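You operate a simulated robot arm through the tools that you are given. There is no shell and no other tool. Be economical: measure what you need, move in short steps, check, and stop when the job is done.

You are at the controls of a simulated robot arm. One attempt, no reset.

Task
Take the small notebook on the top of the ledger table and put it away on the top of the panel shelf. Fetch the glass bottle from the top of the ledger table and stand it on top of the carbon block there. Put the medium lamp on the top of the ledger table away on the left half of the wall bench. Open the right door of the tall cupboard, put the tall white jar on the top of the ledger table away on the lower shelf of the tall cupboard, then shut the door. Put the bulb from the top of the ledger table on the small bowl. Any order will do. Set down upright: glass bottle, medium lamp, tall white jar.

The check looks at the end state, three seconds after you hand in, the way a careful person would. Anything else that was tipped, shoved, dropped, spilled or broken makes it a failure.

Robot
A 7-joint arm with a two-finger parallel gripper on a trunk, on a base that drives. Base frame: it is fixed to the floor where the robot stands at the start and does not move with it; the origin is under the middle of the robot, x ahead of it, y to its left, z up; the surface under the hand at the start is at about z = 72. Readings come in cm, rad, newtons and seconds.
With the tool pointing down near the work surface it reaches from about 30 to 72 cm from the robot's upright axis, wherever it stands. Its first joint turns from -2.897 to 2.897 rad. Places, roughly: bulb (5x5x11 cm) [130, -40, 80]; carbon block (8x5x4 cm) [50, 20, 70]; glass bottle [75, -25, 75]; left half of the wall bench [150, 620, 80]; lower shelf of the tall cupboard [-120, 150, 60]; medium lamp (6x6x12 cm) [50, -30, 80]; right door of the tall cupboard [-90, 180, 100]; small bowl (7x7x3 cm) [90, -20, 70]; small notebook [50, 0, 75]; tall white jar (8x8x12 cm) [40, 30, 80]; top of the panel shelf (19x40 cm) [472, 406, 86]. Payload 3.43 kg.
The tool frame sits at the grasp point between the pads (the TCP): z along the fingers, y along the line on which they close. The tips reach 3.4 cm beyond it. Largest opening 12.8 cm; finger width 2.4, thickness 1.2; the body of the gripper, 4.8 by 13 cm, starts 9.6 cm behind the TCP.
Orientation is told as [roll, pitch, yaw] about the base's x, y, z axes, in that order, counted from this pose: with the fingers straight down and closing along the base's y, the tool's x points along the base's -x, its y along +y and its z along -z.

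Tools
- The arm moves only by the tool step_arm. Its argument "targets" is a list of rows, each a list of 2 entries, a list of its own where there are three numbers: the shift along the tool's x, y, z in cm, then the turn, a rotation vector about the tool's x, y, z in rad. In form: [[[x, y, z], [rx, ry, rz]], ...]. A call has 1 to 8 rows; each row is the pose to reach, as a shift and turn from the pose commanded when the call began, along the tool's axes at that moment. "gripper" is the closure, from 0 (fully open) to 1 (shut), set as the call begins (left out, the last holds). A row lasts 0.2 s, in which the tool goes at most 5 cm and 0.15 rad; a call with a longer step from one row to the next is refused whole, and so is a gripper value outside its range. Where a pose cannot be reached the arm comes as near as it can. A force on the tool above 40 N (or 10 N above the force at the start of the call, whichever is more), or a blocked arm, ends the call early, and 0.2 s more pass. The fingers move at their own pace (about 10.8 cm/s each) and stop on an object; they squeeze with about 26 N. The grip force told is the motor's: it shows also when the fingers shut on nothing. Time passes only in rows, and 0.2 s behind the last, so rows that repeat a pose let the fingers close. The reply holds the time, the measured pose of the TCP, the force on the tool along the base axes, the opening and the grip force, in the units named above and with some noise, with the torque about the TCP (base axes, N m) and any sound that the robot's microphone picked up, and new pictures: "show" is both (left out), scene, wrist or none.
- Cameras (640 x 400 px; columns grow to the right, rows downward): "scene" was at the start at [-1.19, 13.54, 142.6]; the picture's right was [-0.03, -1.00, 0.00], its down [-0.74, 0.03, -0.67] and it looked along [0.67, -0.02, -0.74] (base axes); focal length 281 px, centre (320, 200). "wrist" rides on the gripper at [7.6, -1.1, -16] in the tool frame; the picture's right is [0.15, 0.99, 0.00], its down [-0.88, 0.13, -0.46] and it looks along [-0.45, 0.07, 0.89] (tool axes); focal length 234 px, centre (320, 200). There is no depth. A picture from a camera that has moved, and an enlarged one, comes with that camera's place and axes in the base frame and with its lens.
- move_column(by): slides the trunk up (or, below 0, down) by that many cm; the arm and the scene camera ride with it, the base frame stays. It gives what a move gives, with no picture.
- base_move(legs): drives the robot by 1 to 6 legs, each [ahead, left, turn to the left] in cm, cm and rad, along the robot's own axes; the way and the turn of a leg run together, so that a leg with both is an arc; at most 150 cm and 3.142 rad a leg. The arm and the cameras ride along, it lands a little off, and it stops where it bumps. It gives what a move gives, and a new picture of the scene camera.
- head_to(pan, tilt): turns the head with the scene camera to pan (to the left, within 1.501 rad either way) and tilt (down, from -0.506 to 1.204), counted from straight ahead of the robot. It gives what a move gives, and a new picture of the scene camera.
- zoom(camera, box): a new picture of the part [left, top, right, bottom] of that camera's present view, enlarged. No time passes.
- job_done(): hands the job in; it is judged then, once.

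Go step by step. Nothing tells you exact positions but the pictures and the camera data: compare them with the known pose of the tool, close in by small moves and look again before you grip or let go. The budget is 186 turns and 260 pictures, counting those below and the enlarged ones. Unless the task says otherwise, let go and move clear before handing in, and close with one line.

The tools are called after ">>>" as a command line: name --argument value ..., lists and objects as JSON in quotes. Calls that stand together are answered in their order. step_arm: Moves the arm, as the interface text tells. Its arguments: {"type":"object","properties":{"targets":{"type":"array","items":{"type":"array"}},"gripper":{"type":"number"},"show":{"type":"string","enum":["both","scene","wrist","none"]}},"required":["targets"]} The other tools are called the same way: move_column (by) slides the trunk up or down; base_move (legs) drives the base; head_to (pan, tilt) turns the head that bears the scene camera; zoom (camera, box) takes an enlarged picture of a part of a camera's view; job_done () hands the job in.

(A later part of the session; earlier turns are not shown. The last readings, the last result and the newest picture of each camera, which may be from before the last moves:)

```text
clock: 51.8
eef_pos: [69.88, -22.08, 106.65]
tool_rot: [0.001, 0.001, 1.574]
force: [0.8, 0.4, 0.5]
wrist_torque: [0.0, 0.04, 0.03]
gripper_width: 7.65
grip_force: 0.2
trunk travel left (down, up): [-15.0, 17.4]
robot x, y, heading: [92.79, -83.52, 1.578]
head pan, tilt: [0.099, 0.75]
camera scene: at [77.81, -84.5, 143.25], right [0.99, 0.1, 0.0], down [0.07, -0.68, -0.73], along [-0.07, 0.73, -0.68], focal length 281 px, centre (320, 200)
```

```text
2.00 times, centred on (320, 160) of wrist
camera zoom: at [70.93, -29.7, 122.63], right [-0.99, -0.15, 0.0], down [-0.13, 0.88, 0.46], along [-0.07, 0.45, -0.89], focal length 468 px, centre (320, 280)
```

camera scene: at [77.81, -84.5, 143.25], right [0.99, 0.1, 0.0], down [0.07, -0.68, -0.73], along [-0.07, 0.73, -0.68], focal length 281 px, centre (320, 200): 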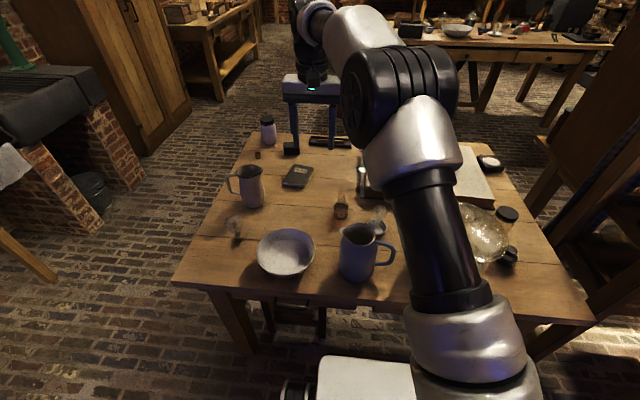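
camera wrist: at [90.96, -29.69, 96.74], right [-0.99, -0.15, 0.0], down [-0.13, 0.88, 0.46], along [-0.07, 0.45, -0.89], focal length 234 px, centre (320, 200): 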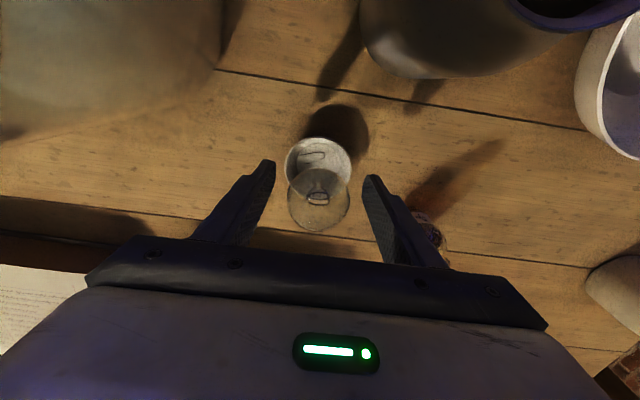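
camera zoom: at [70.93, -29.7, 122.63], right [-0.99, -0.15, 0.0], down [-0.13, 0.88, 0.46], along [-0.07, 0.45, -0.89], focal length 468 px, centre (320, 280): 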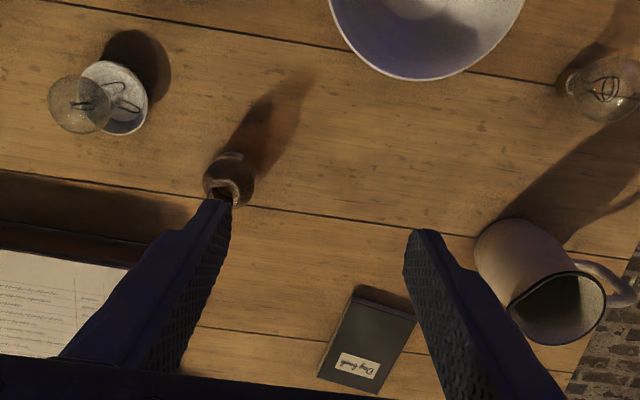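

Bottle is at ~[77.9,-16.5]. Move over it and descend partly.

>>> step_arm --targets '[[[-2.8, -4, 0], [0, 0, 0]], [[-5.6, -8, 0], [0, 0, 0]], [[-5.6, -8, 4.5], [0, 0, 0]], [[-5.6, -8, 9], [0, 0, 0]], [[-5.6, -8, 13], [0, 0, 0]], [[-5.6, -8, 17], [0, 0, 0]]]' --gripper 0.3 --show "wrist"

>>> zoom --camera "wrist" --box '[220, 100, 420, 225]'

>>> zoom --camera "scene" --box '[270, 130, 430, 250]'

```text
clock: 53.2
eef_pos: [78.11, -16.52, 89.68]
tool_rot: [0.0, 0.002, 1.575]
force: [0.3, 0.3, 0.0]
wrist_torque: [0.02, -0.03, 0.0]
gripper_width: 8.96
grip_force: 0.1
trunk travel left (down, up): [-15.0, 17.4]
robot x, y, heading: [92.85, -83.83, 1.576]
head pan, tilt: [0.099, 0.75]
camera wrist: at [79.07, -24.06, 105.6], right [-0.99, -0.15, 0.0], down [-0.13, 0.88, 0.46], along [-0.07, 0.45, -0.89], focal length 234 px, centre (320, 200)
```

wrist: 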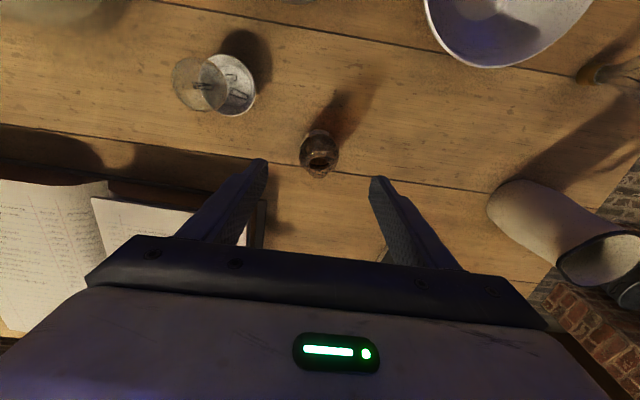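

```text
3.20 times, centred on (320, 162) of wrist
camera zoom: at [79.07, -24.06, 105.6], right [-0.99, -0.15, 0.0], down [-0.13, 0.88, 0.46], along [-0.07, 0.45, -0.89], focal length 749 px, centre (320, 320)
```

zoom: 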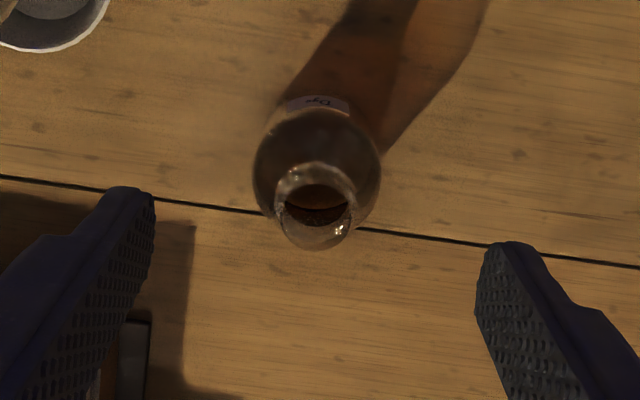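

```text
3.33 times, centred on (350, 190) of scene
camera zoom: at [77.81, -84.51, 143.25], right [0.99, 0.1, 0.0], down [0.07, -0.68, -0.73], along [-0.07, 0.73, -0.68], focal length 937 px, centre (220, 233)
```

zoom: 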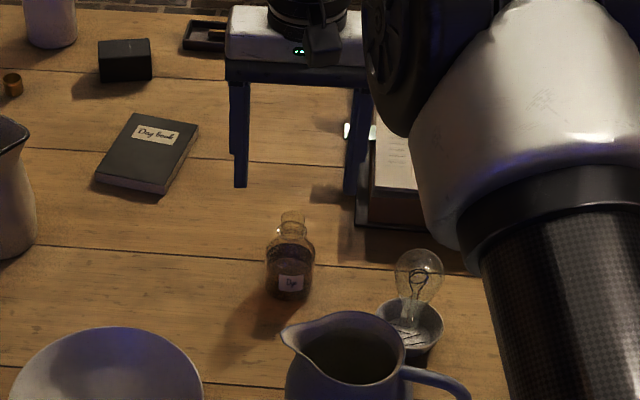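

Bottle mouth at [78.0,-16.6] – aligned. Descend to z≈77.5 and close.

>>> step_arm --targets '[[[0, 0, 4], [0, 0, 0]], [[0, 0, 8], [0, 0, 0]], [[0, 0, 12.2], [0, 0, 0]], [[0, 0, 12.2], [0, 0, 0]]]' --show "none"

>>> step_arm --targets '[[[0, 0, 0], [0, 0, 0]], [[0, 0, 0], [0, 0, 0]], [[0, 0, 0], [0, 0, 0]], [[0, 0, 0], [0, 0, 0]]]' --gripper 1 --show "wrist"

>>> zoom --camera "scene" --box '[270, 130, 430, 250]'

```text
clock: 54.2
eef_pos: [77.81, -16.44, 77.41]
tool_rot: [-0.001, 0.0, 1.574]
force: [0.1, -0.6, 0.1]
wrist_torque: [-0.03, -0.02, 0.0]
gripper_width: 8.98
grip_force: 0.0
trunk travel left (down, up): [-15.0, 17.4]
robot x, y, heading: [92.67, -83.52, 1.57]
head pan, tilt: [0.099, 0.75]
```

```text
clock: 55.2
eef_pos: [77.85, -16.52, 77.52]
tool_rot: [0.002, 0.001, 1.575]
force: [0.6, 1.0, -0.4]
wrist_torque: [-0.02, 0.03, -0.05]
gripper_width: 5.06
grip_force: 26.0
trunk travel left (down, up): [-15.0, 17.4]
robot x, y, heading: [92.48, -83.59, 1.569]
head pan, tilt: [0.099, 0.75]
camera wrist: at [78.94, -24.1, 93.49], right [-0.99, -0.15, 0.0], down [-0.13, 0.88, 0.46], along [-0.07, 0.45, -0.89], focal length 234 px, centre (320, 200)
```

wrist: 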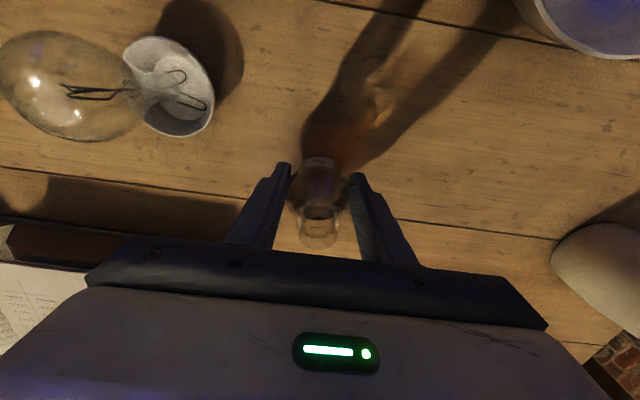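

```text
3.33 times, centred on (350, 190) of scene
camera zoom: at [77.81, -84.49, 143.25], right [0.99, 0.1, 0.0], down [0.07, -0.68, -0.73], along [-0.07, 0.73, -0.68], focal length 937 px, centre (220, 233)
```

zoom: 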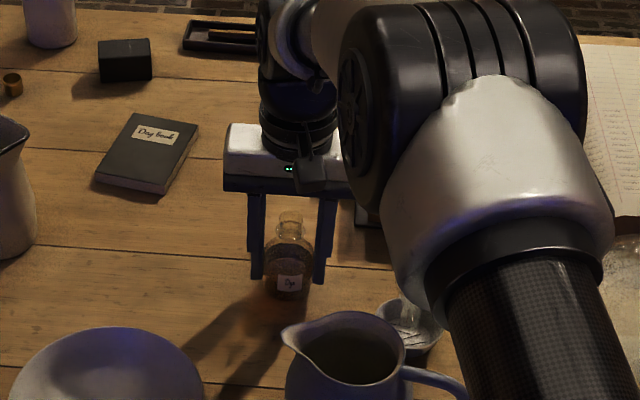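

Bottle held (5.06 cm). Lift it high, then drive round to the front of the table.

>>> step_arm --targets '[[[0, 0, -4], [0, 0, 0]], [[0, 0, -8.5], [0, 0, 0]], [[0, 0, -13], [0, 0, 0]], [[0, 0, -17.5], [0, 0, 0]], [[0, 0, -22], [0, 0, 0]], [[0, 0, -26.5], [0, 0, 0]], [[3, 0, -30], [0, 0, 0]], [[7, 0, -30], [0, 0, 0]]]' --show "wrist"

>>> base_move --legs '[[-35, 0, 0], [0, 105, 0], [0, 0, -1.571], [0, 112, 0], [9, 0, 0]]'

>>> head_to --pan 0.1 --tilt 0.8

```text
clock: 57.0
eef_pos: [77.93, -23.44, 107.39]
tool_rot: [0.001, 0.001, 1.575]
force: [-0.6, -0.5, -1.3]
wrist_torque: [0.0, 0.0, -0.01]
gripper_width: 5.07
grip_force: 25.8
trunk travel left (down, up): [-15.0, 17.4]
robot x, y, heading: [92.94, -83.81, 1.576]
head pan, tilt: [0.099, 0.75]
camera wrist: at [79.0, -31.0, 123.35], right [-0.99, -0.15, 0.0], down [-0.13, 0.88, 0.46], along [-0.07, 0.45, -0.89], focal length 234 px, centre (320, 200)
```

wrist: 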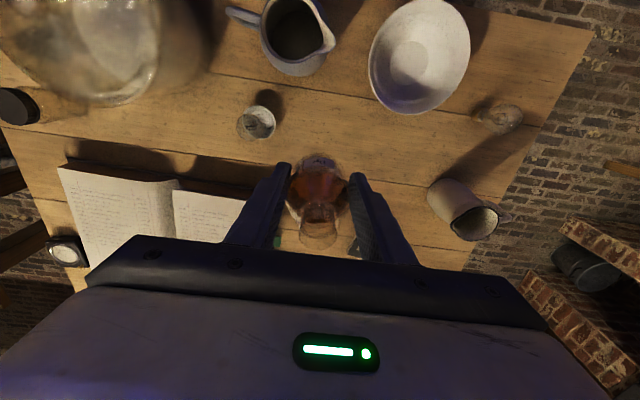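

```text
clock: 84.5
eef_pos: [57.43, 7.88, 107.24]
tool_rot: [0.0, 0.001, -0.005]
force: [0.1, -0.4, -1.1]
wrist_torque: [0.02, 0.06, 0.04]
gripper_width: 5.03
grip_force: 25.7
trunk travel left (down, up): [-15.0, 17.4]
robot x, y, heading: [-2.55, -6.39, -0.003]
head pan, tilt: [0.099, 0.75]
camera scene: at [-3.61, 8.26, 143.25], right [0.1, -1.0, 0.0], down [-0.68, -0.06, -0.73], along [0.73, 0.07, -0.68], focal length 281 px, centre (320, 200)
```

scene: 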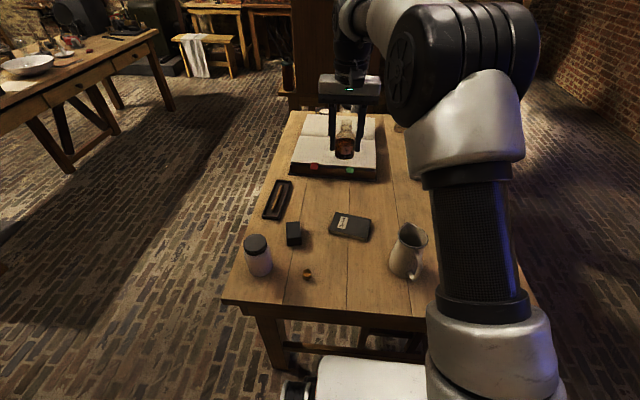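

```text
clock: 85.1
eef_pos: [57.51, 7.95, 107.4]
tool_rot: [0.001, -0.001, -0.005]
force: [0.1, -0.2, -2.1]
wrist_torque: [0.0, 0.04, 0.02]
gripper_width: 5.06
grip_force: 25.9
trunk travel left (down, up): [-15.0, 17.4]
robot x, y, heading: [-2.74, -6.37, -0.004]
head pan, tilt: [0.099, 0.799]
camera scene: at [-3.82, 8.23, 142.85], right [0.09, -1.0, 0.0], down [-0.71, -0.07, -0.7], along [0.69, 0.07, -0.72], focal length 281 px, centre (320, 200)
```

scene: 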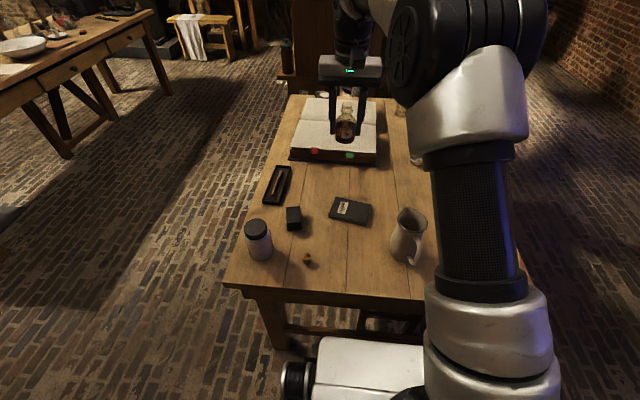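

Now in front. Zoom to locate the carbon block precisely.

>>> zoom --camera "scene" --box '[230, 160, 390, 280]'

>>> zoom --camera "wrist" --box '[220, 60, 460, 210]'

```text
3.33 times, centred on (310, 220) of scene
camera zoom: at [-3.82, 8.23, 142.85], right [0.09, -1.0, 0.0], down [-0.71, -0.07, -0.7], along [0.69, 0.07, -0.72], focal length 937 px, centre (353, 133)
```

zoom: 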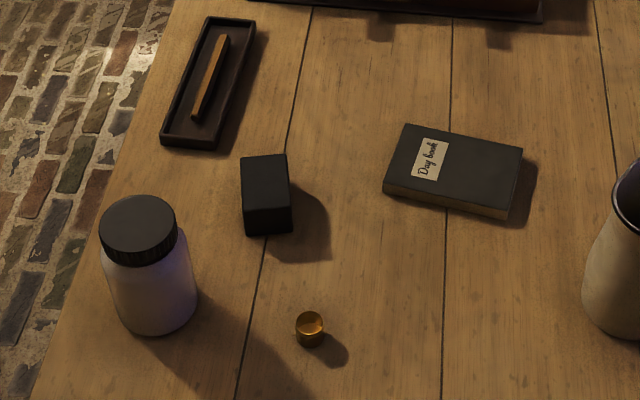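

```text
2.67 times, centred on (340, 135) of wrist
camera zoom: at [49.82, 6.84, 123.33], right [-0.14, 0.99, 0.0], down [0.88, 0.13, 0.46], along [0.45, 0.06, -0.89], focal length 624 px, centre (267, 373)
```

zoom: 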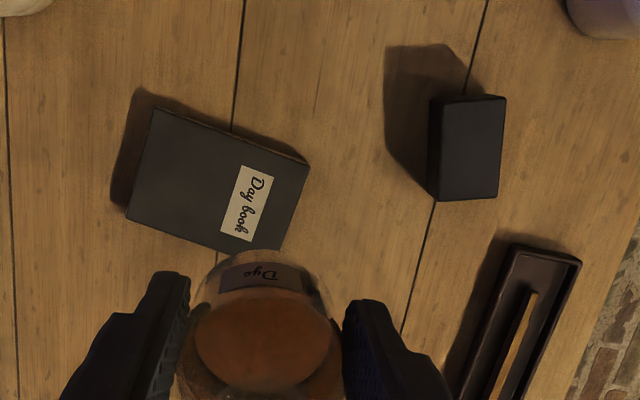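

Block top centre computes to ~[53.5,22.1], top z≈76. Move over and lower to just above for a check.

>>> step_arm --targets '[[[1.3, 4.7, 0], [0, 0, 0]], [[2.7, 9.4, 0], [0, 0, 0]], [[4.0, 14.1, 0], [0, 0, 0]], [[4.0, 14.1, 4.5], [0, 0, 0]], [[4.0, 14.1, 9], [0, 0, 0]], [[4.0, 14.1, 13.5], [0, 0, 0]], [[4.0, 14.1, 18], [0, 0, 0]], [[4.0, 14.1, 21], [0, 0, 0]]]' --show "none"

>>> zoom --camera "scene" --box '[230, 140, 350, 260]'

>>> zoom --camera "wrist" --box '[220, 80, 420, 220]'

```text
clock: 86.9
eef_pos: [53.58, 22.09, 86.29]
tool_rot: [0.001, -0.001, -0.003]
force: [0.2, 0.2, -1.0]
wrist_torque: [-0.02, -0.01, 0.02]
gripper_width: 5.03
grip_force: 26.2
trunk travel left (down, up): [-15.0, 17.4]
robot x, y, heading: [-3.07, -6.24, -0.004]
head pan, tilt: [0.099, 0.799]
```

```text
3.33 times, centred on (290, 200) of scene
camera zoom: at [-3.83, 8.23, 142.85], right [0.1, -1.0, 0.0], down [-0.71, -0.07, -0.7], along [0.69, 0.07, -0.72], focal length 937 px, centre (420, 200)
```

zoom: 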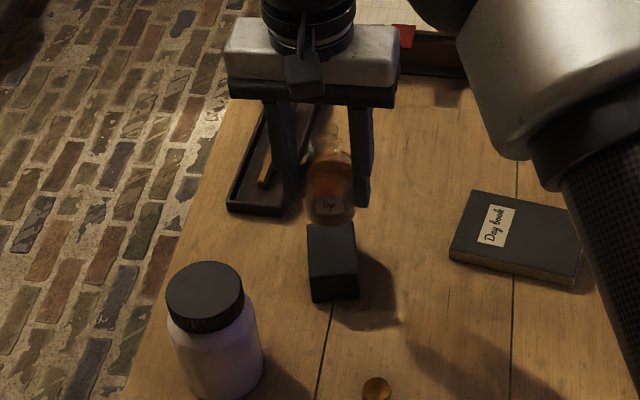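

```text
2.86 times, centred on (320, 150) of wrist
camera zoom: at [45.89, 20.98, 102.29], right [-0.14, 0.99, 0.0], down [0.88, 0.13, 0.46], along [0.45, 0.07, -0.89], focal length 669 px, centre (320, 343)
```

zoom: 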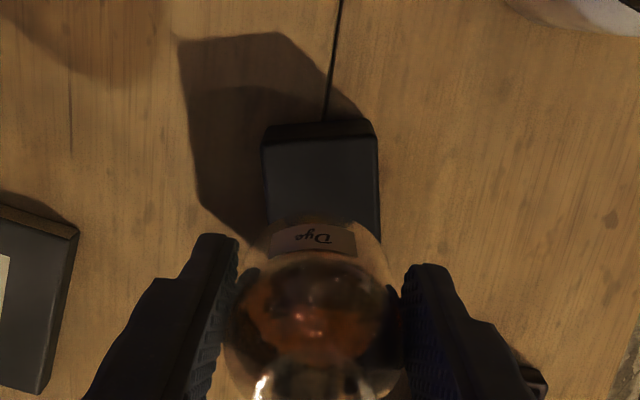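

Block's near edge at x=50.6, centre ≈[53.6,22.1] — aligned. Lower gently.

>>> step_arm --targets '[[[0, 0, 2], [0, 0, 0]], [[0, 0, 4], [0, 0, 0]], [[0, 0, 4.5], [0, 0, 0]]]' --show "none"

>>> zoom --camera "scene" --box '[250, 160, 330, 240]'

```text
clock: 87.7
eef_pos: [53.61, 22.03, 81.83]
tool_rot: [0.001, -0.001, -0.003]
force: [0.0, 0.0, -1.5]
wrist_torque: [0.03, -0.01, 0.01]
gripper_width: 5.03
grip_force: 25.9
trunk travel left (down, up): [-15.0, 17.4]
robot x, y, heading: [-2.59, -6.31, -0.006]
head pan, tilt: [0.099, 0.799]
```

```text
5.00 times, centred on (290, 200) of scene
camera zoom: at [-3.82, 8.24, 142.85], right [0.1, -1.0, 0.0], down [-0.71, -0.07, -0.7], along [0.69, 0.07, -0.72], focal length 1406 px, centre (470, 200)
```

zoom: 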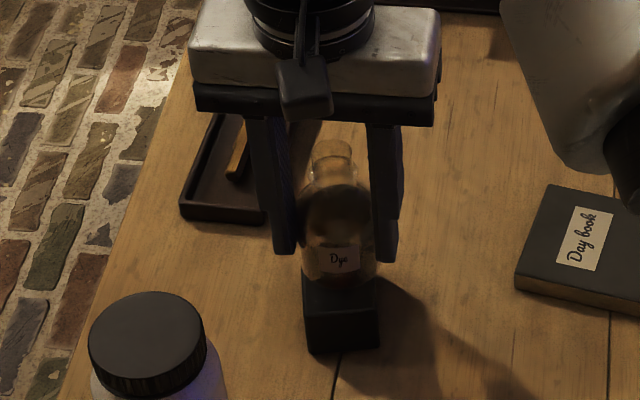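

Nearly touching. Lower in fine steps until contact.

>>> step_arm --targets '[[[0, 0, 0.15], [0, 0, 0]], [[0, 0, 0.3], [0, 0, 0]], [[0, 0, 0.45], [0, 0, 0]]]' --show "none"

```text
clock: 88.5
eef_pos: [53.57, 22.02, 81.56]
tool_rot: [-0.002, -0.001, -0.006]
force: [-1.7, -0.9, 4.7]
wrist_torque: [-0.06, 0.04, -0.01]
gripper_width: 5.04
grip_force: 26.4
trunk travel left (down, up): [-15.0, 17.4]
robot x, y, heading: [-3.15, -6.44, -0.008]
head pan, tilt: [0.099, 0.799]
```

Light contact (~5 N) at z 81.56. Release and look.

>>> step_arm --targets '[[[0, 0, 0], [0, 0, 0]], [[0, 0, 0], [0, 0, 0]], [[0, 0, 0], [0, 0, 0]]]' --gripper 0.35 --show "none"

>>> step_arm --targets '[[[0, 0, -4], [0, 0, 0]], [[0, 0, -8.5], [0, 0, 0]], [[0, 0, -13], [0, 0, 0]], [[0, 0, -17.5], [0, 0, 0]], [[0, 0, -22], [0, 0, 0]]]' --show "wrist"

>>> zoom --camera "scene" --box '[230, 160, 390, 280]'

```text
clock: 89.3
eef_pos: [53.55, 22.02, 81.32]
tool_rot: [0.001, 0.0, -0.006]
force: [0.2, 0.1, 1.0]
wrist_torque: [0.02, 0.03, -0.01]
gripper_width: 8.33
grip_force: 0.0
trunk travel left (down, up): [-15.0, 17.4]
robot x, y, heading: [-2.89, -6.31, -0.007]
head pan, tilt: [0.099, 0.799]
```

```text
clock: 90.5
eef_pos: [53.47, 22.2, 103.41]
tool_rot: [-0.001, 0.004, -0.006]
force: [0.0, 0.4, 0.0]
wrist_torque: [0.0, -0.03, -0.01]
gripper_width: 8.32
grip_force: 0.0
trunk travel left (down, up): [-15.0, 17.4]
robot x, y, heading: [-2.73, -6.03, -0.004]
head pan, tilt: [0.099, 0.799]
camera wrist: at [45.85, 20.99, 119.4], right [-0.14, 0.99, 0.0], down [0.88, 0.13, 0.45], along [0.45, 0.06, -0.89], focal length 234 px, centre (320, 200)
```

wrist: 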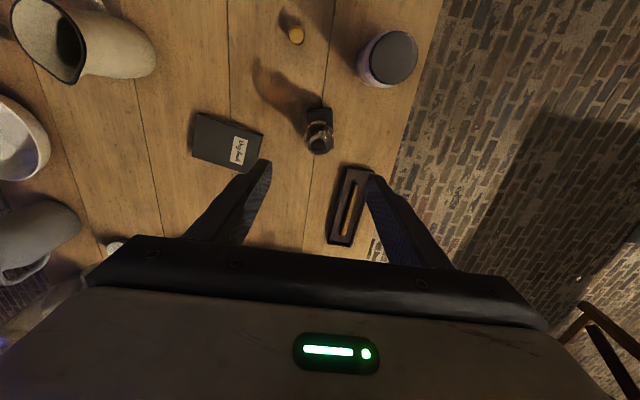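

```text
3.33 times, centred on (310, 220) of scene
camera zoom: at [-3.82, 8.24, 142.85], right [0.09, -1.0, 0.0], down [-0.71, -0.07, -0.7], along [0.69, 0.07, -0.72], focal length 937 px, centre (353, 133)
```

zoom: 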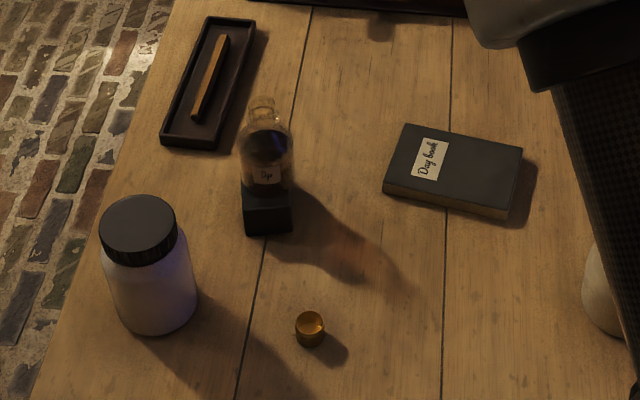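

Bottle stands on the block. Now to the cupboard: drive over in front of it and look at the doors and handles.

>>> base_move --legs '[[-10, 0, 0], [0, 150, 0], [0, 0, 1.571], [0, 0, 1.571]]'

>>> head_to --pan 0.0 --tilt 0.45

```text
clock: 113.6
eef_pos: [-68.09, 114.87, 103.38]
tool_rot: [0.0, -0.001, 3.128]
force: [0.0, -0.6, -0.4]
wrist_torque: [0.05, 0.02, -0.01]
gripper_width: 8.3
grip_force: 0.1
trunk travel left (down, up): [-15.0, 17.4]
robot x, y, heading: [-11.32, 142.95, 3.129]
head pan, tilt: [0.099, 0.799]
camera scene: at [-10.8, 127.81, 142.85], right [-0.08, 1.0, 0.0], down [0.71, 0.06, -0.7], along [-0.69, -0.06, -0.72], focal length 281 px, centre (320, 200)
```

scene: 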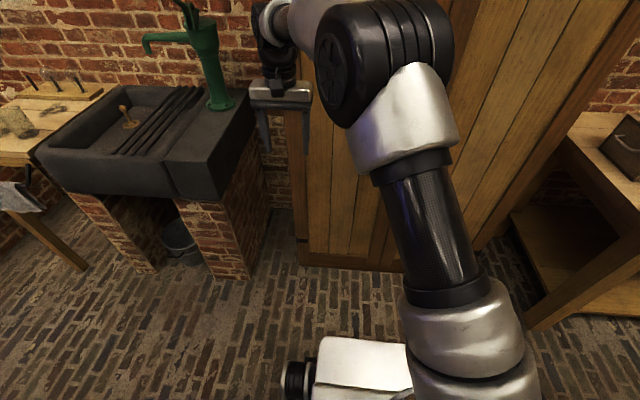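

```text
clock: 114.4
eef_pos: [-68.06, 114.86, 103.45]
tool_rot: [0.0, -0.001, 3.125]
force: [-0.5, 0.1, 0.3]
wrist_torque: [0.02, 0.02, -0.02]
gripper_width: 8.32
grip_force: 0.0
trunk travel left (down, up): [-15.0, 17.4]
robot x, y, heading: [-11.56, 143.05, 3.13]
head pan, tilt: [0.0, 0.45]
camera scene: at [-11.95, 128.62, 145.89], right [0.02, 1.0, 0.0], down [0.44, -0.01, -0.9], along [-0.9, 0.01, -0.44], focal length 281 px, centre (320, 200)
```

scene: 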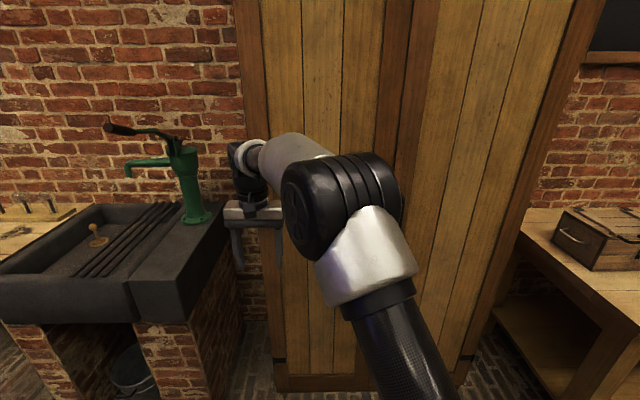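

The handles are hidden by the arm. I shift the base right so that the right door is ahead, and swing the hand to the right.

>>> base_move --legs '[[0, -28, 0]]'

>>> step_arm --targets '[[[2, -4.5, 0], [0, 0, 0]], [[4, -9, 0], [0, 0, 0]], [[6, -13.5, 0], [0, 0, 0]], [[8, -18, 0], [0, 0, 0]], [[10, -22.5, 0], [0, 0, 0]], [[12, -27, 0], [0, 0, 0]], [[13, -31.5, 0], [0, 0, 0]], [[13, -36, 0], [0, 0, 0]]]' --show "scene"

```text
clock: 117.7
eef_pos: [-67.61, 143.2, 103.39]
tool_rot: [0.0, -0.001, 3.125]
force: [0.0, 0.2, 0.4]
wrist_torque: [0.03, -0.05, -0.01]
gripper_width: 8.34
grip_force: 0.2
trunk travel left (down, up): [-15.0, 17.4]
robot x, y, heading: [-11.05, 171.15, 3.125]
head pan, tilt: [0.0, 0.45]
camera scene: at [-11.51, 156.76, 145.89], right [0.02, 1.0, 0.0], down [0.44, -0.01, -0.9], along [-0.9, 0.02, -0.44], focal length 281 px, centre (320, 200)
```

scene: 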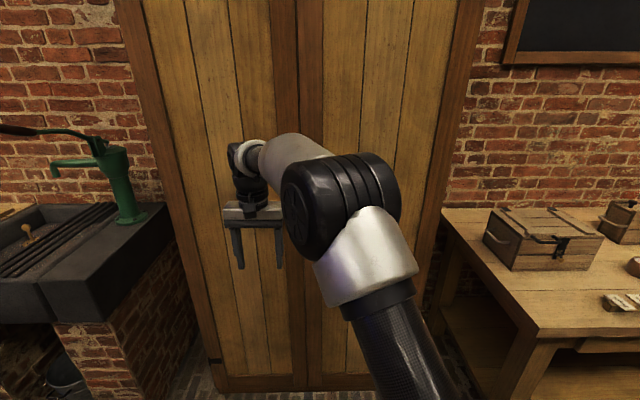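

```text
clock: 119.5
eef_pos: [-53.8, 178.94, 103.24]
tool_rot: [0.0, 0.0, 3.126]
force: [-0.1, 0.1, 0.1]
wrist_torque: [0.01, 0.0, 0.0]
gripper_width: 8.31
grip_force: 0.0
trunk travel left (down, up): [-15.0, 17.4]
robot x, y, heading: [-11.07, 171.35, 3.122]
head pan, tilt: [0.0, 0.45]
camera scene: at [-11.51, 156.74, 145.89], right [0.02, 1.0, 0.0], down [0.44, -0.01, -0.9], along [-0.9, 0.02, -0.44], focal length 281 px, centre (320, 200)
```

scene: 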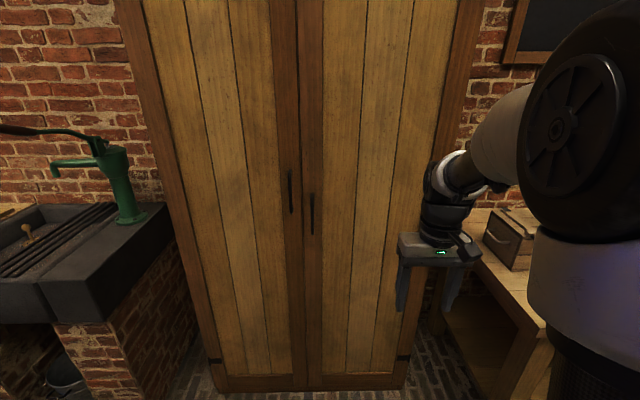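

>>> zoom --camera "scene" --box '[260, 150, 360, 250]'

>>> zoom --camera "scene" --box '[190, 300, 450, 400]'

```text
4.00 times, centred on (310, 200) of scene
camera zoom: at [-11.51, 156.74, 145.89], right [0.02, 1.0, 0.0], down [0.44, -0.01, -0.9], along [-0.9, 0.02, -0.44], focal length 1125 px, centre (360, 200)
```

zoom: 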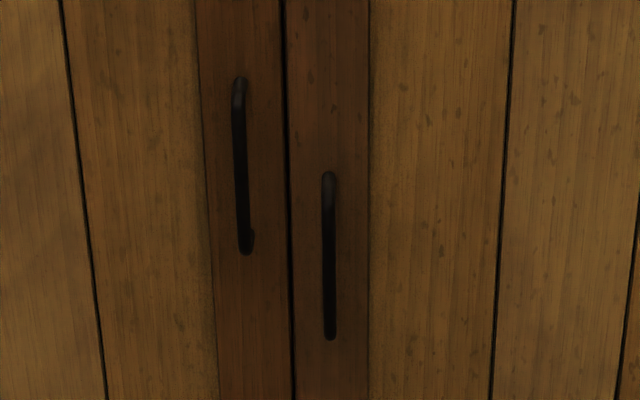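

```text
2.46 times, centred on (320, 350) of scene
camera zoom: at [-11.51, 156.74, 145.89], right [0.02, 1.0, 0.0], down [0.44, -0.01, -0.9], along [-0.9, 0.02, -0.44], focal length 692 px, centre (320, -169)
```

zoom: 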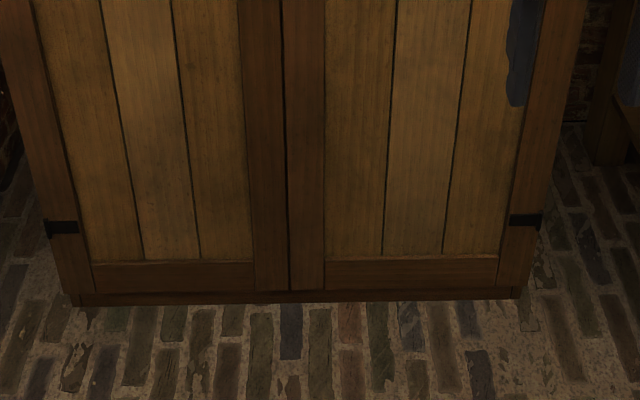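

Right door's handle bar is at y≈156, z 94–109, about x≈-91; door plane ≈-95, hinge near y≈197. I pitch the tool forward while moving before the handle.

>>> step_arm --targets '[[[-2.7, 2.9, 0.6], [0, -0.14, 0]], [[-5.4, 5.8, 1.2], [0, -0.28, 0]], [[-8.1, 8.7, 1.8], [0, -0.42, 0]], [[-10.8, 11.6, 2.4], [0, -0.56, 0]], [[-13.5, 14.5, 3.0], [0, -0.7, 0]], [[-16.2, 17.4, 3.6], [0, -0.84, 0]], [[-18.9, 20.3, 4.2], [0, -0.98, 0]], [[-21.6, 23.3, 5], [0, -1.12, 0]]]' --gripper 0.4

```text
clock: 121.3
eef_pos: [-76.12, 156.14, 98.42]
tool_rot: [-0.001, -1.122, 3.124]
force: [0.4, 0.7, 0.6]
wrist_torque: [-0.04, -0.02, 0.05]
gripper_width: 7.7
grip_force: 0.0
trunk travel left (down, up): [-15.0, 17.4]
robot x, y, heading: [-11.23, 171.22, 3.124]
head pan, tilt: [0.0, 0.45]
camera scene: at [-11.5, 156.79, 145.9], right [0.02, 1.0, 0.0], down [0.44, -0.01, -0.9], along [-0.9, 0.01, -0.44], focal length 281 px, centre (320, 200)
camera wrist: at [-58.47, 156.91, 98.59], right [0.05, -0.99, -0.13], down [0.03, -0.13, 0.99], along [-1.0, -0.05, 0.02], focal length 234 px, centre (320, 200)
```

scene: 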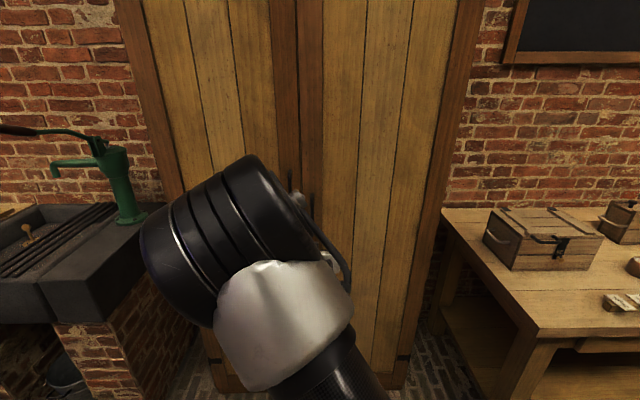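
wrist: 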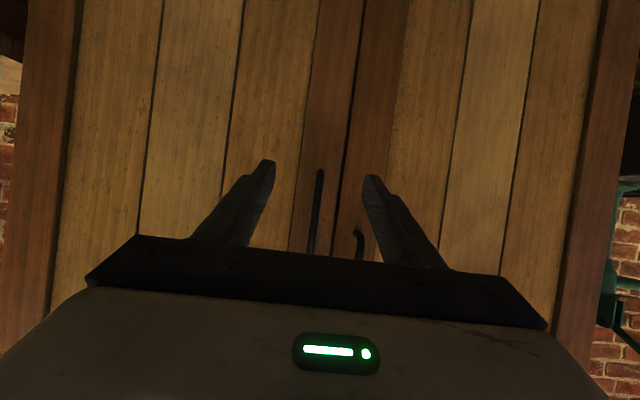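

The handle is between the fingers in the wrist view. Finish levelling the tool and move closer.

>>> step_arm --targets '[[[-1, 0, 2.1], [0, -0.15, 0]], [[-2, 0, 4.2], [0, -0.3, 0]], [[-3, 0, 6.3], [0, -0.447, 0]]]'

```text
clock: 122.1
eef_pos: [-83.02, 156.13, 98.32]
tool_rot: [-0.318, -1.569, -2.843]
force: [-0.2, -0.9, 0.2]
wrist_torque: [-0.02, -0.06, -0.03]
gripper_width: 7.71
grip_force: 0.1
trunk travel left (down, up): [-15.0, 17.4]
robot x, y, heading: [-11.2, 171.15, 3.129]
head pan, tilt: [0.0, 0.45]
camera scene: at [-11.49, 156.76, 145.9], right [0.02, 1.0, 0.0], down [0.44, -0.01, -0.9], along [-0.9, 0.02, -0.44], focal length 281 px, centre (320, 200)
camera wrist: at [-67.16, 156.95, 90.85], right [-0.02, -0.99, -0.15], down [0.45, -0.14, 0.88], along [-0.89, -0.05, 0.45], focal length 234 px, centre (320, 200)
```

scene: 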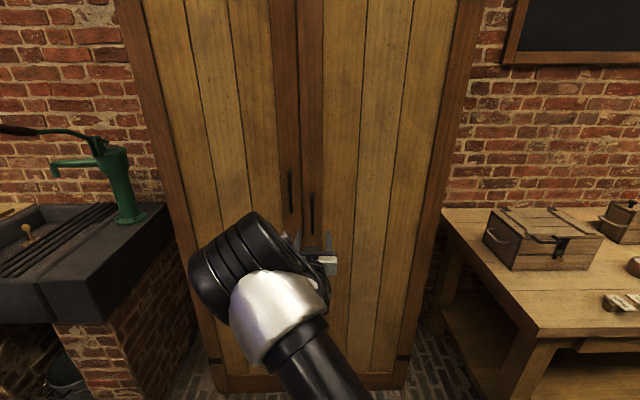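
wrist: 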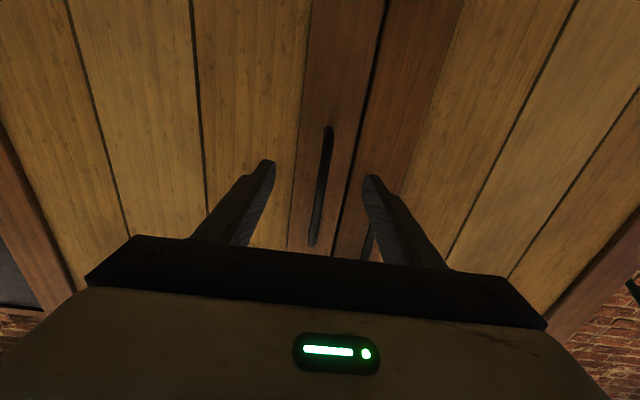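

Handle consistent at x≈-91, y≈155.7. Advance 7 cm and close on it.

>>> step_arm --targets '[[[0, 0.4, 3], [0, 0, 0]], [[0, 0.4, 6], [0, 0, 0]], [[0, 0.4, 7], [0, 0, 0]]]' --show "none"

>>> step_arm --targets '[[[0, 0, 0], [0, 0, 0]], [[0, 0, 0], [0, 0, 0]], [[0, 0, 0], [0, 0, 0]], [[0, 0, 0], [0, 0, 0]]]' --gripper 1

```text
clock: 123.0
eef_pos: [-89.52, 155.68, 98.1]
tool_rot: [0.139, -1.566, 2.987]
force: [25.7, 3.5, 6.4]
wrist_torque: [-0.29, 0.36, 0.99]
gripper_width: 7.47
grip_force: 0.1
trunk travel left (down, up): [-15.0, 17.4]
robot x, y, heading: [-11.25, 170.87, 3.126]
head pan, tilt: [0.0, 0.45]
stopped in row 3: the force on the tool passed its limit at 44 N (the readings are from after the stop); the commanded pose is now the measured one
```

```text
clock: 124.0
eef_pos: [-89.61, 155.63, 98.03]
tool_rot: [-0.175, -1.559, -2.983]
force: [30.9, -5.0, -4.8]
wrist_torque: [0.23, 0.63, 1.49]
gripper_width: 1.4
grip_force: 25.8
trunk travel left (down, up): [-15.0, 17.4]
robot x, y, heading: [-11.04, 171.15, 3.125]
head pan, tilt: [0.0, 0.45]
camera scene: at [-11.19, 156.7, 145.88], right [0.02, 1.0, 0.0], down [0.43, -0.01, -0.9], along [-0.9, 0.01, -0.43], focal length 281 px, centre (320, 200)
camera wrist: at [-73.61, 156.5, 90.57], right [-0.01, -0.99, -0.15], down [0.44, -0.14, 0.88], along [-0.9, -0.05, 0.44], focal length 234 px, centre (320, 200)
```

scene: 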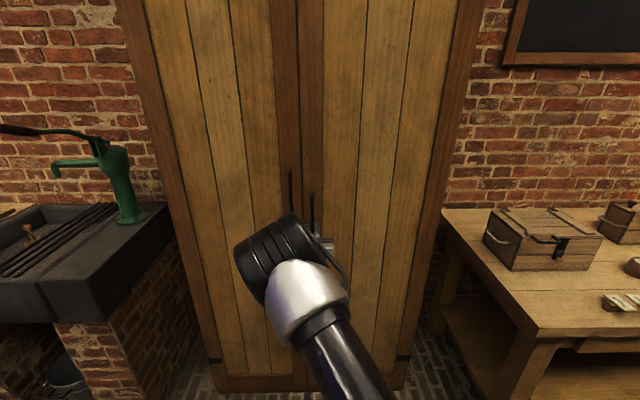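
wrist: 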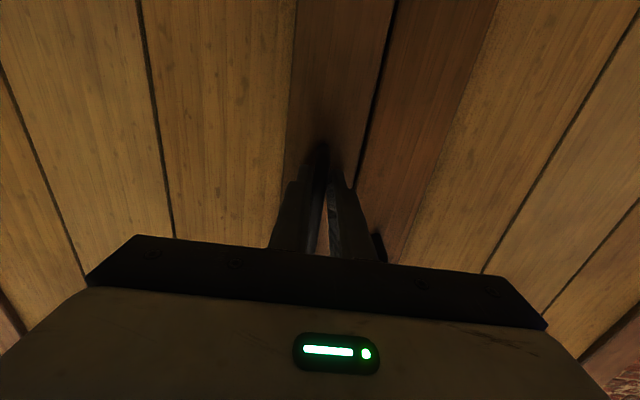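

Handle gripped (1.4 cm; door face ≈ x -93). Pull along the door's arc in small steps.

>>> step_arm --targets '[[[0, -0.27, -2.06], [-0.05, 0, 0]], [[0, -0.65, -4.1], [-0.1, 0, 0]], [[0, -1.15, -6.1], [-0.15, 0, 0]], [[0, -1.7, -8.13], [-0.2, 0, 0]]]'

```text
clock: 125.0
eef_pos: [-81.5, 157.23, 97.95]
tool_rot: [0.079, -1.561, -3.035]
force: [1.6, -5.5, -7.6]
wrist_torque: [0.14, -0.46, -0.21]
gripper_width: 1.07
grip_force: 44.2
trunk travel left (down, up): [-15.0, 17.4]
robot x, y, heading: [-10.82, 171.09, 3.128]
head pan, tilt: [0.0, 0.45]
camera scene: at [-11.49, 156.69, 145.88], right [0.02, 1.0, 0.0], down [0.44, -0.01, -0.9], along [-0.9, 0.01, -0.44], focal length 281 px, centre (320, 200)
camera wrist: at [-66.11, 161.21, 90.59], right [0.18, -0.97, -0.15], down [0.46, -0.05, 0.89], along [-0.87, -0.23, 0.44], focal length 234 px, centre (320, 200)
```

scene: 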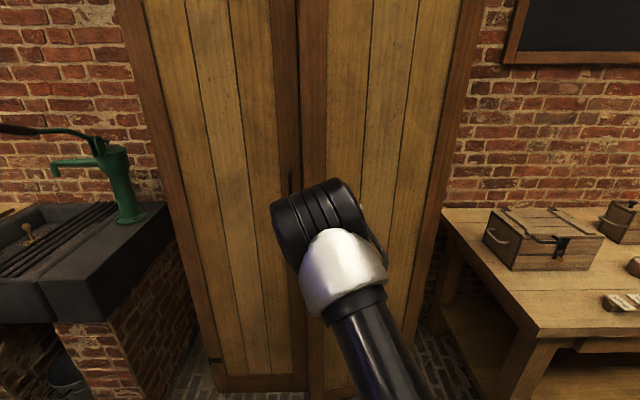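
wrist: 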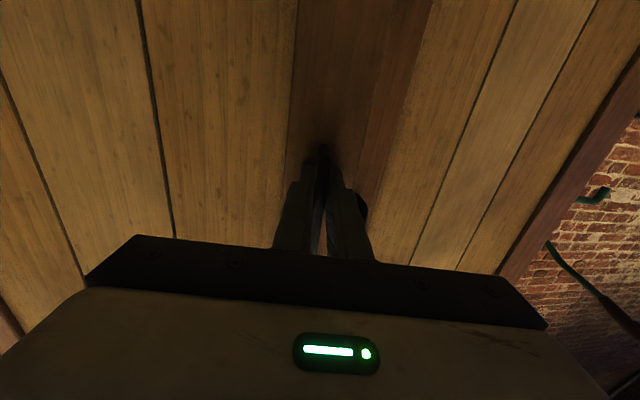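

The door follows nicely. Continue along the same arc (in tool frame the geometry repeats).

>>> step_arm --targets '[[[0, -0.65, -4.1], [-0.1, 0, 0]], [[0, -1.7, -8.13], [-0.2, 0, 0]], [[0, -3.15, -12.02], [-0.3, 0, 0]], [[0, -4.97, -15.75], [-0.4, 0, 0]], [[0, -7.17, -19.28], [-0.5, 0, 0]]]'

```text
clock: 126.2
eef_pos: [-64.5, 166.58, 97.94]
tool_rot: [0.539, -1.555, -3.01]
force: [2.2, -3.5, -1.0]
wrist_torque: [0.7, 0.23, -0.22]
gripper_width: 1.04
grip_force: 44.7
trunk travel left (down, up): [-15.0, 17.4]
robot x, y, heading: [-11.07, 170.85, 3.128]
head pan, tilt: [0.0, 0.45]
stopped in row 5: the force on the tool passed its limit at 42 N (the readings are from after the stop); the commanded pose is now the measured one
camera scene: at [-11.42, 156.63, 145.92], right [0.02, 1.0, 0.0], down [0.44, -0.01, -0.9], along [-0.9, 0.01, -0.44], focal length 281 px, centre (320, 200)
camera wrist: at [-52.67, 177.3, 90.66], right [0.62, -0.77, -0.14], down [0.42, 0.18, 0.89], along [-0.66, -0.61, 0.44], focal length 234 px, centre (320, 200)
```

scene: 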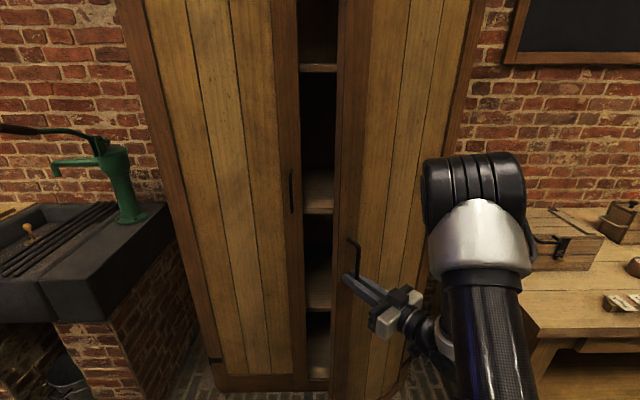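
wrist: 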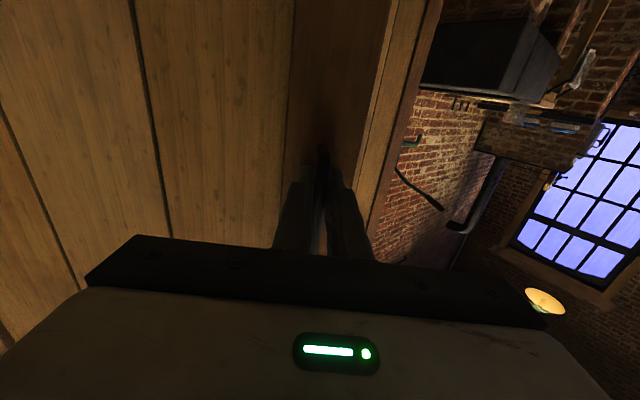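

Door is ~0.65 rad open. I'll release, back off, and then push it wider from the inside edge.

>>> step_arm --targets '[[[0, 0, 0], [0, 0, 0]], [[0, 0, 0], [0, 0, 0]], [[0, 0, -3], [0, 0, 0]], [[0, 0, -7], [0, 0, 0]], [[0, 0, -10], [0, 0, 0]]]' --gripper 0.6

>>> base_move --legs '[[-16, 0, 0]]'

```text
clock: 127.5
eef_pos: [-56.59, 172.85, 98.2]
tool_rot: [0.625, -1.557, -3.097]
force: [-0.3, 0.1, 0.7]
wrist_torque: [0.01, -0.04, 0.02]
gripper_width: 5.11
grip_force: 0.2
trunk travel left (down, up): [-15.0, 17.4]
robot x, y, heading: [-11.1, 171.19, 3.122]
head pan, tilt: [0.0, 0.45]
camera scene: at [-11.41, 156.73, 145.89], right [0.02, 1.0, 0.0], down [0.44, -0.01, -0.9], along [-0.9, 0.01, -0.44], focal length 281 px, centre (320, 200)
camera wrist: at [-44.79, 183.69, 90.78], right [0.62, -0.77, -0.14], down [0.42, 0.18, 0.89], along [-0.66, -0.61, 0.44], focal length 234 px, centre (320, 200)
```

scene: 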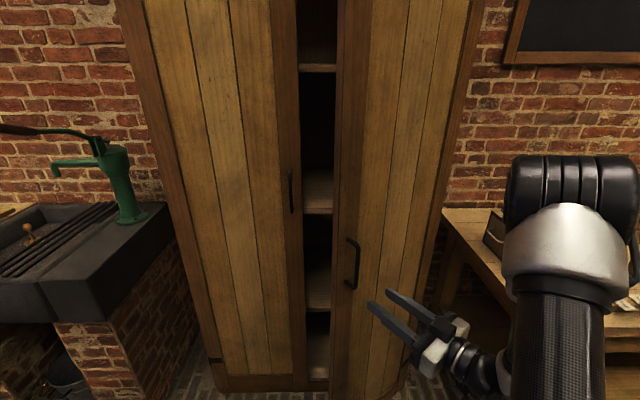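
wrist: 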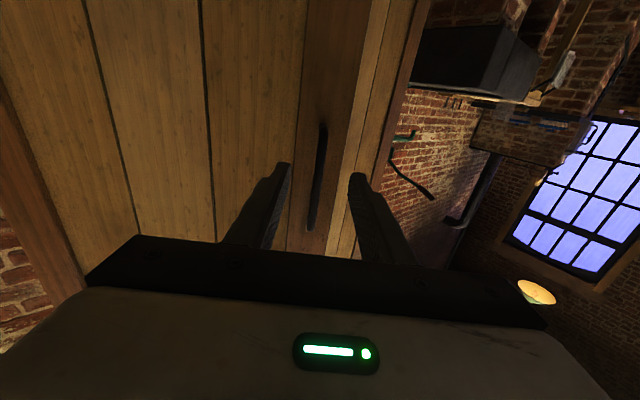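

```text
clock: 128.9
eef_pos: [-40.84, 172.63, 98.19]
tool_rot: [0.636, -1.555, -3.105]
force: [-0.6, 0.0, 0.2]
wrist_torque: [0.02, 0.0, -0.01]
gripper_width: 5.11
grip_force: 0.0
trunk travel left (down, up): [-15.0, 17.4]
robot x, y, heading: [5.09, 170.65, 3.122]
head pan, tilt: [0.0, 0.45]
camera scene: at [4.41, 156.5, 145.89], right [0.02, 1.0, 0.0], down [0.44, -0.01, -0.9], along [-0.9, 0.01, -0.44], focal length 281 px, centre (320, 200)
```

scene: 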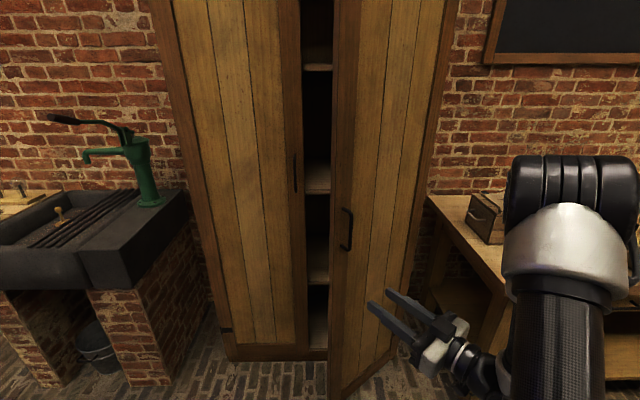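

Swing the closed hand left to y≈150 and square it to the cupboard.

>>> step_arm --targets '[[[0, 3.1, 3.4], [0.128, 0, 0]], [[0, 6.3, 6.7], [0.256, 0, 0]], [[0, 9.4, 10.1], [0.384, 0, 0]], [[0, 12.6, 13.4], [0.512, 0, 0]], [[0, 15.7, 16.8], [0.64, 0, 0]]]' --gripper 1

```text
clock: 130.1
eef_pos: [-44.22, 149.73, 98.19]
tool_rot: [0.042, -1.557, 3.133]
force: [0.3, 0.7, 0.0]
wrist_torque: [-0.01, -0.01, 0.06]
gripper_width: 0.0
grip_force: 26.2
out of reach, approached as far as the arm can: row 2, 3
trunk travel left (down, up): [-15.0, 17.4]
robot x, y, heading: [5.0, 170.55, 3.126]
head pan, tilt: [0.0, 0.45]
camera scene: at [4.44, 156.54, 145.9], right [0.02, 1.0, 0.0], down [0.43, -0.01, -0.9], along [-0.9, 0.01, -0.44], focal length 281 px, centre (320, 200)
camera wrist: at [-28.26, 151.37, 90.8], right [0.03, -0.99, -0.15], down [0.45, -0.12, 0.89], along [-0.89, -0.09, 0.44], focal length 234 px, centre (320, 200)
```

scene: 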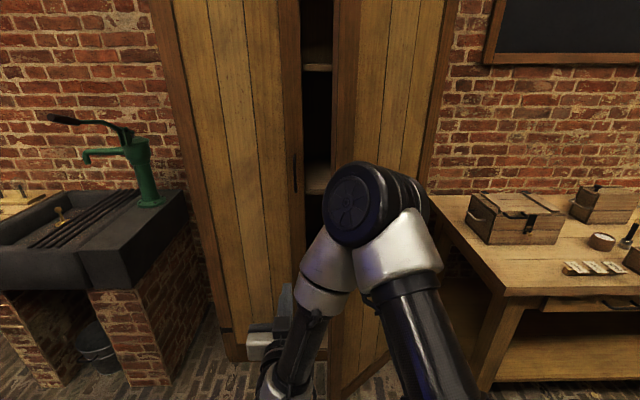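
wrist: 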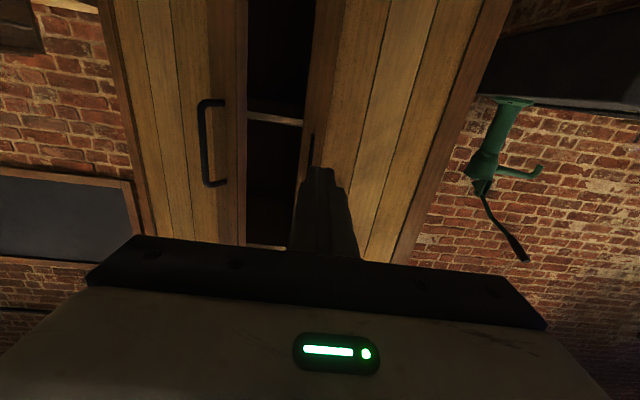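

Now advance the fist past the door's edge into the gap.

>>> step_arm --targets '[[[0, 0, 4.5], [0, 0, 0]], [[0, 0, 9], [0, 0, 0]], [[0, 0, 13.5], [0, 0, 0]], [[0, 0, 18], [0, 0, 0]], [[0, 0, 22.5], [0, 0, 0]], [[0, 0, 27], [0, 0, 0]]]'

```text
clock: 131.5
eef_pos: [-71.27, 149.18, 97.67]
tool_rot: [-0.013, -1.556, -3.095]
force: [-0.2, 0.0, 0.7]
wrist_torque: [0.03, -0.02, 0.06]
gripper_width: 0.0
grip_force: 26.4
trunk travel left (down, up): [-15.0, 17.4]
robot x, y, heading: [5.18, 170.85, 3.127]
head pan, tilt: [0.0, 0.45]
camera scene: at [4.44, 156.5, 145.89], right [0.02, 1.0, 0.0], down [0.44, -0.01, -0.9], along [-0.9, 0.01, -0.44], focal length 281 px, centre (320, 200)
camera wrist: at [-55.3, 150.68, 90.37], right [0.03, -0.99, -0.15], down [0.45, -0.12, 0.89], along [-0.89, -0.1, 0.44], focal length 234 px, centre (320, 200)
```

scene: 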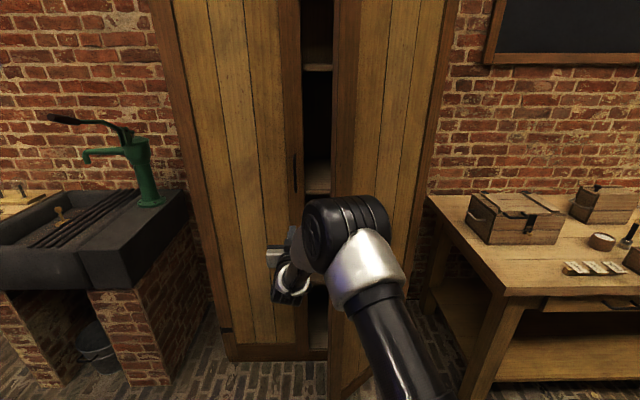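
wrist: 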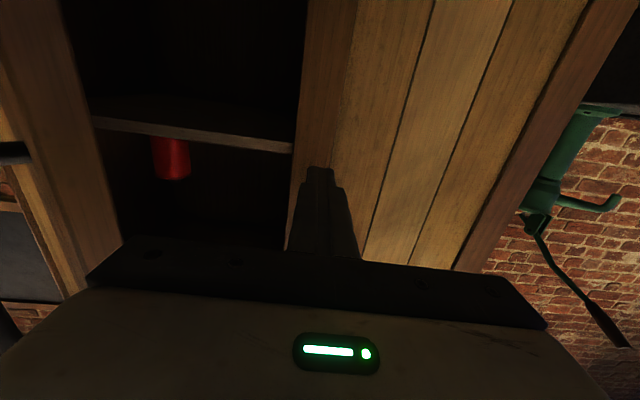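

The fist is inside the gap, a red can stands on an upper shelf (z≈101). Now strafe the base right to push the door open.

>>> base_move --legs '[[0, -28, 0]]'

```text
clock: 133.4
eef_pos: [-70.49, 159.56, 97.54]
tool_rot: [0.175, -1.55, 3.025]
force: [-0.9, -0.8, -0.1]
wrist_torque: [0.0, 0.0, 0.02]
gripper_width: 0.0
grip_force: 26.5
trunk travel left (down, up): [-15.0, 17.4]
robot x, y, heading: [5.15, 182.76, 3.129]
head pan, tilt: [0.0, 0.45]
stopped in leg 1: the force on the tool passed its limit at 50 N (the readings are from after the stop); the commanded pose is now the measured one
camera scene: at [4.69, 168.84, 145.89], right [0.01, 1.0, 0.0], down [0.44, 0.0, -0.9], along [-0.9, 0.01, -0.44], focal length 281 px, centre (320, 200)
```

scene: 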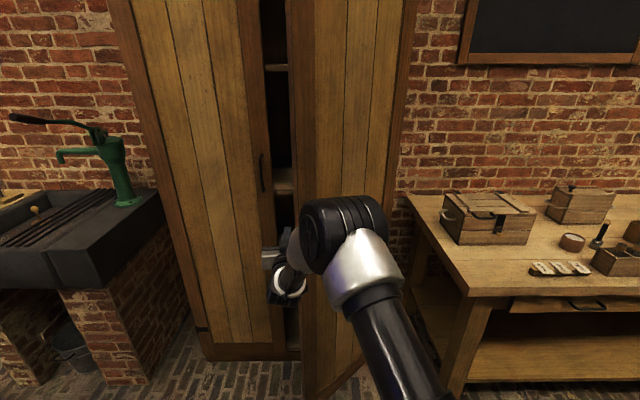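

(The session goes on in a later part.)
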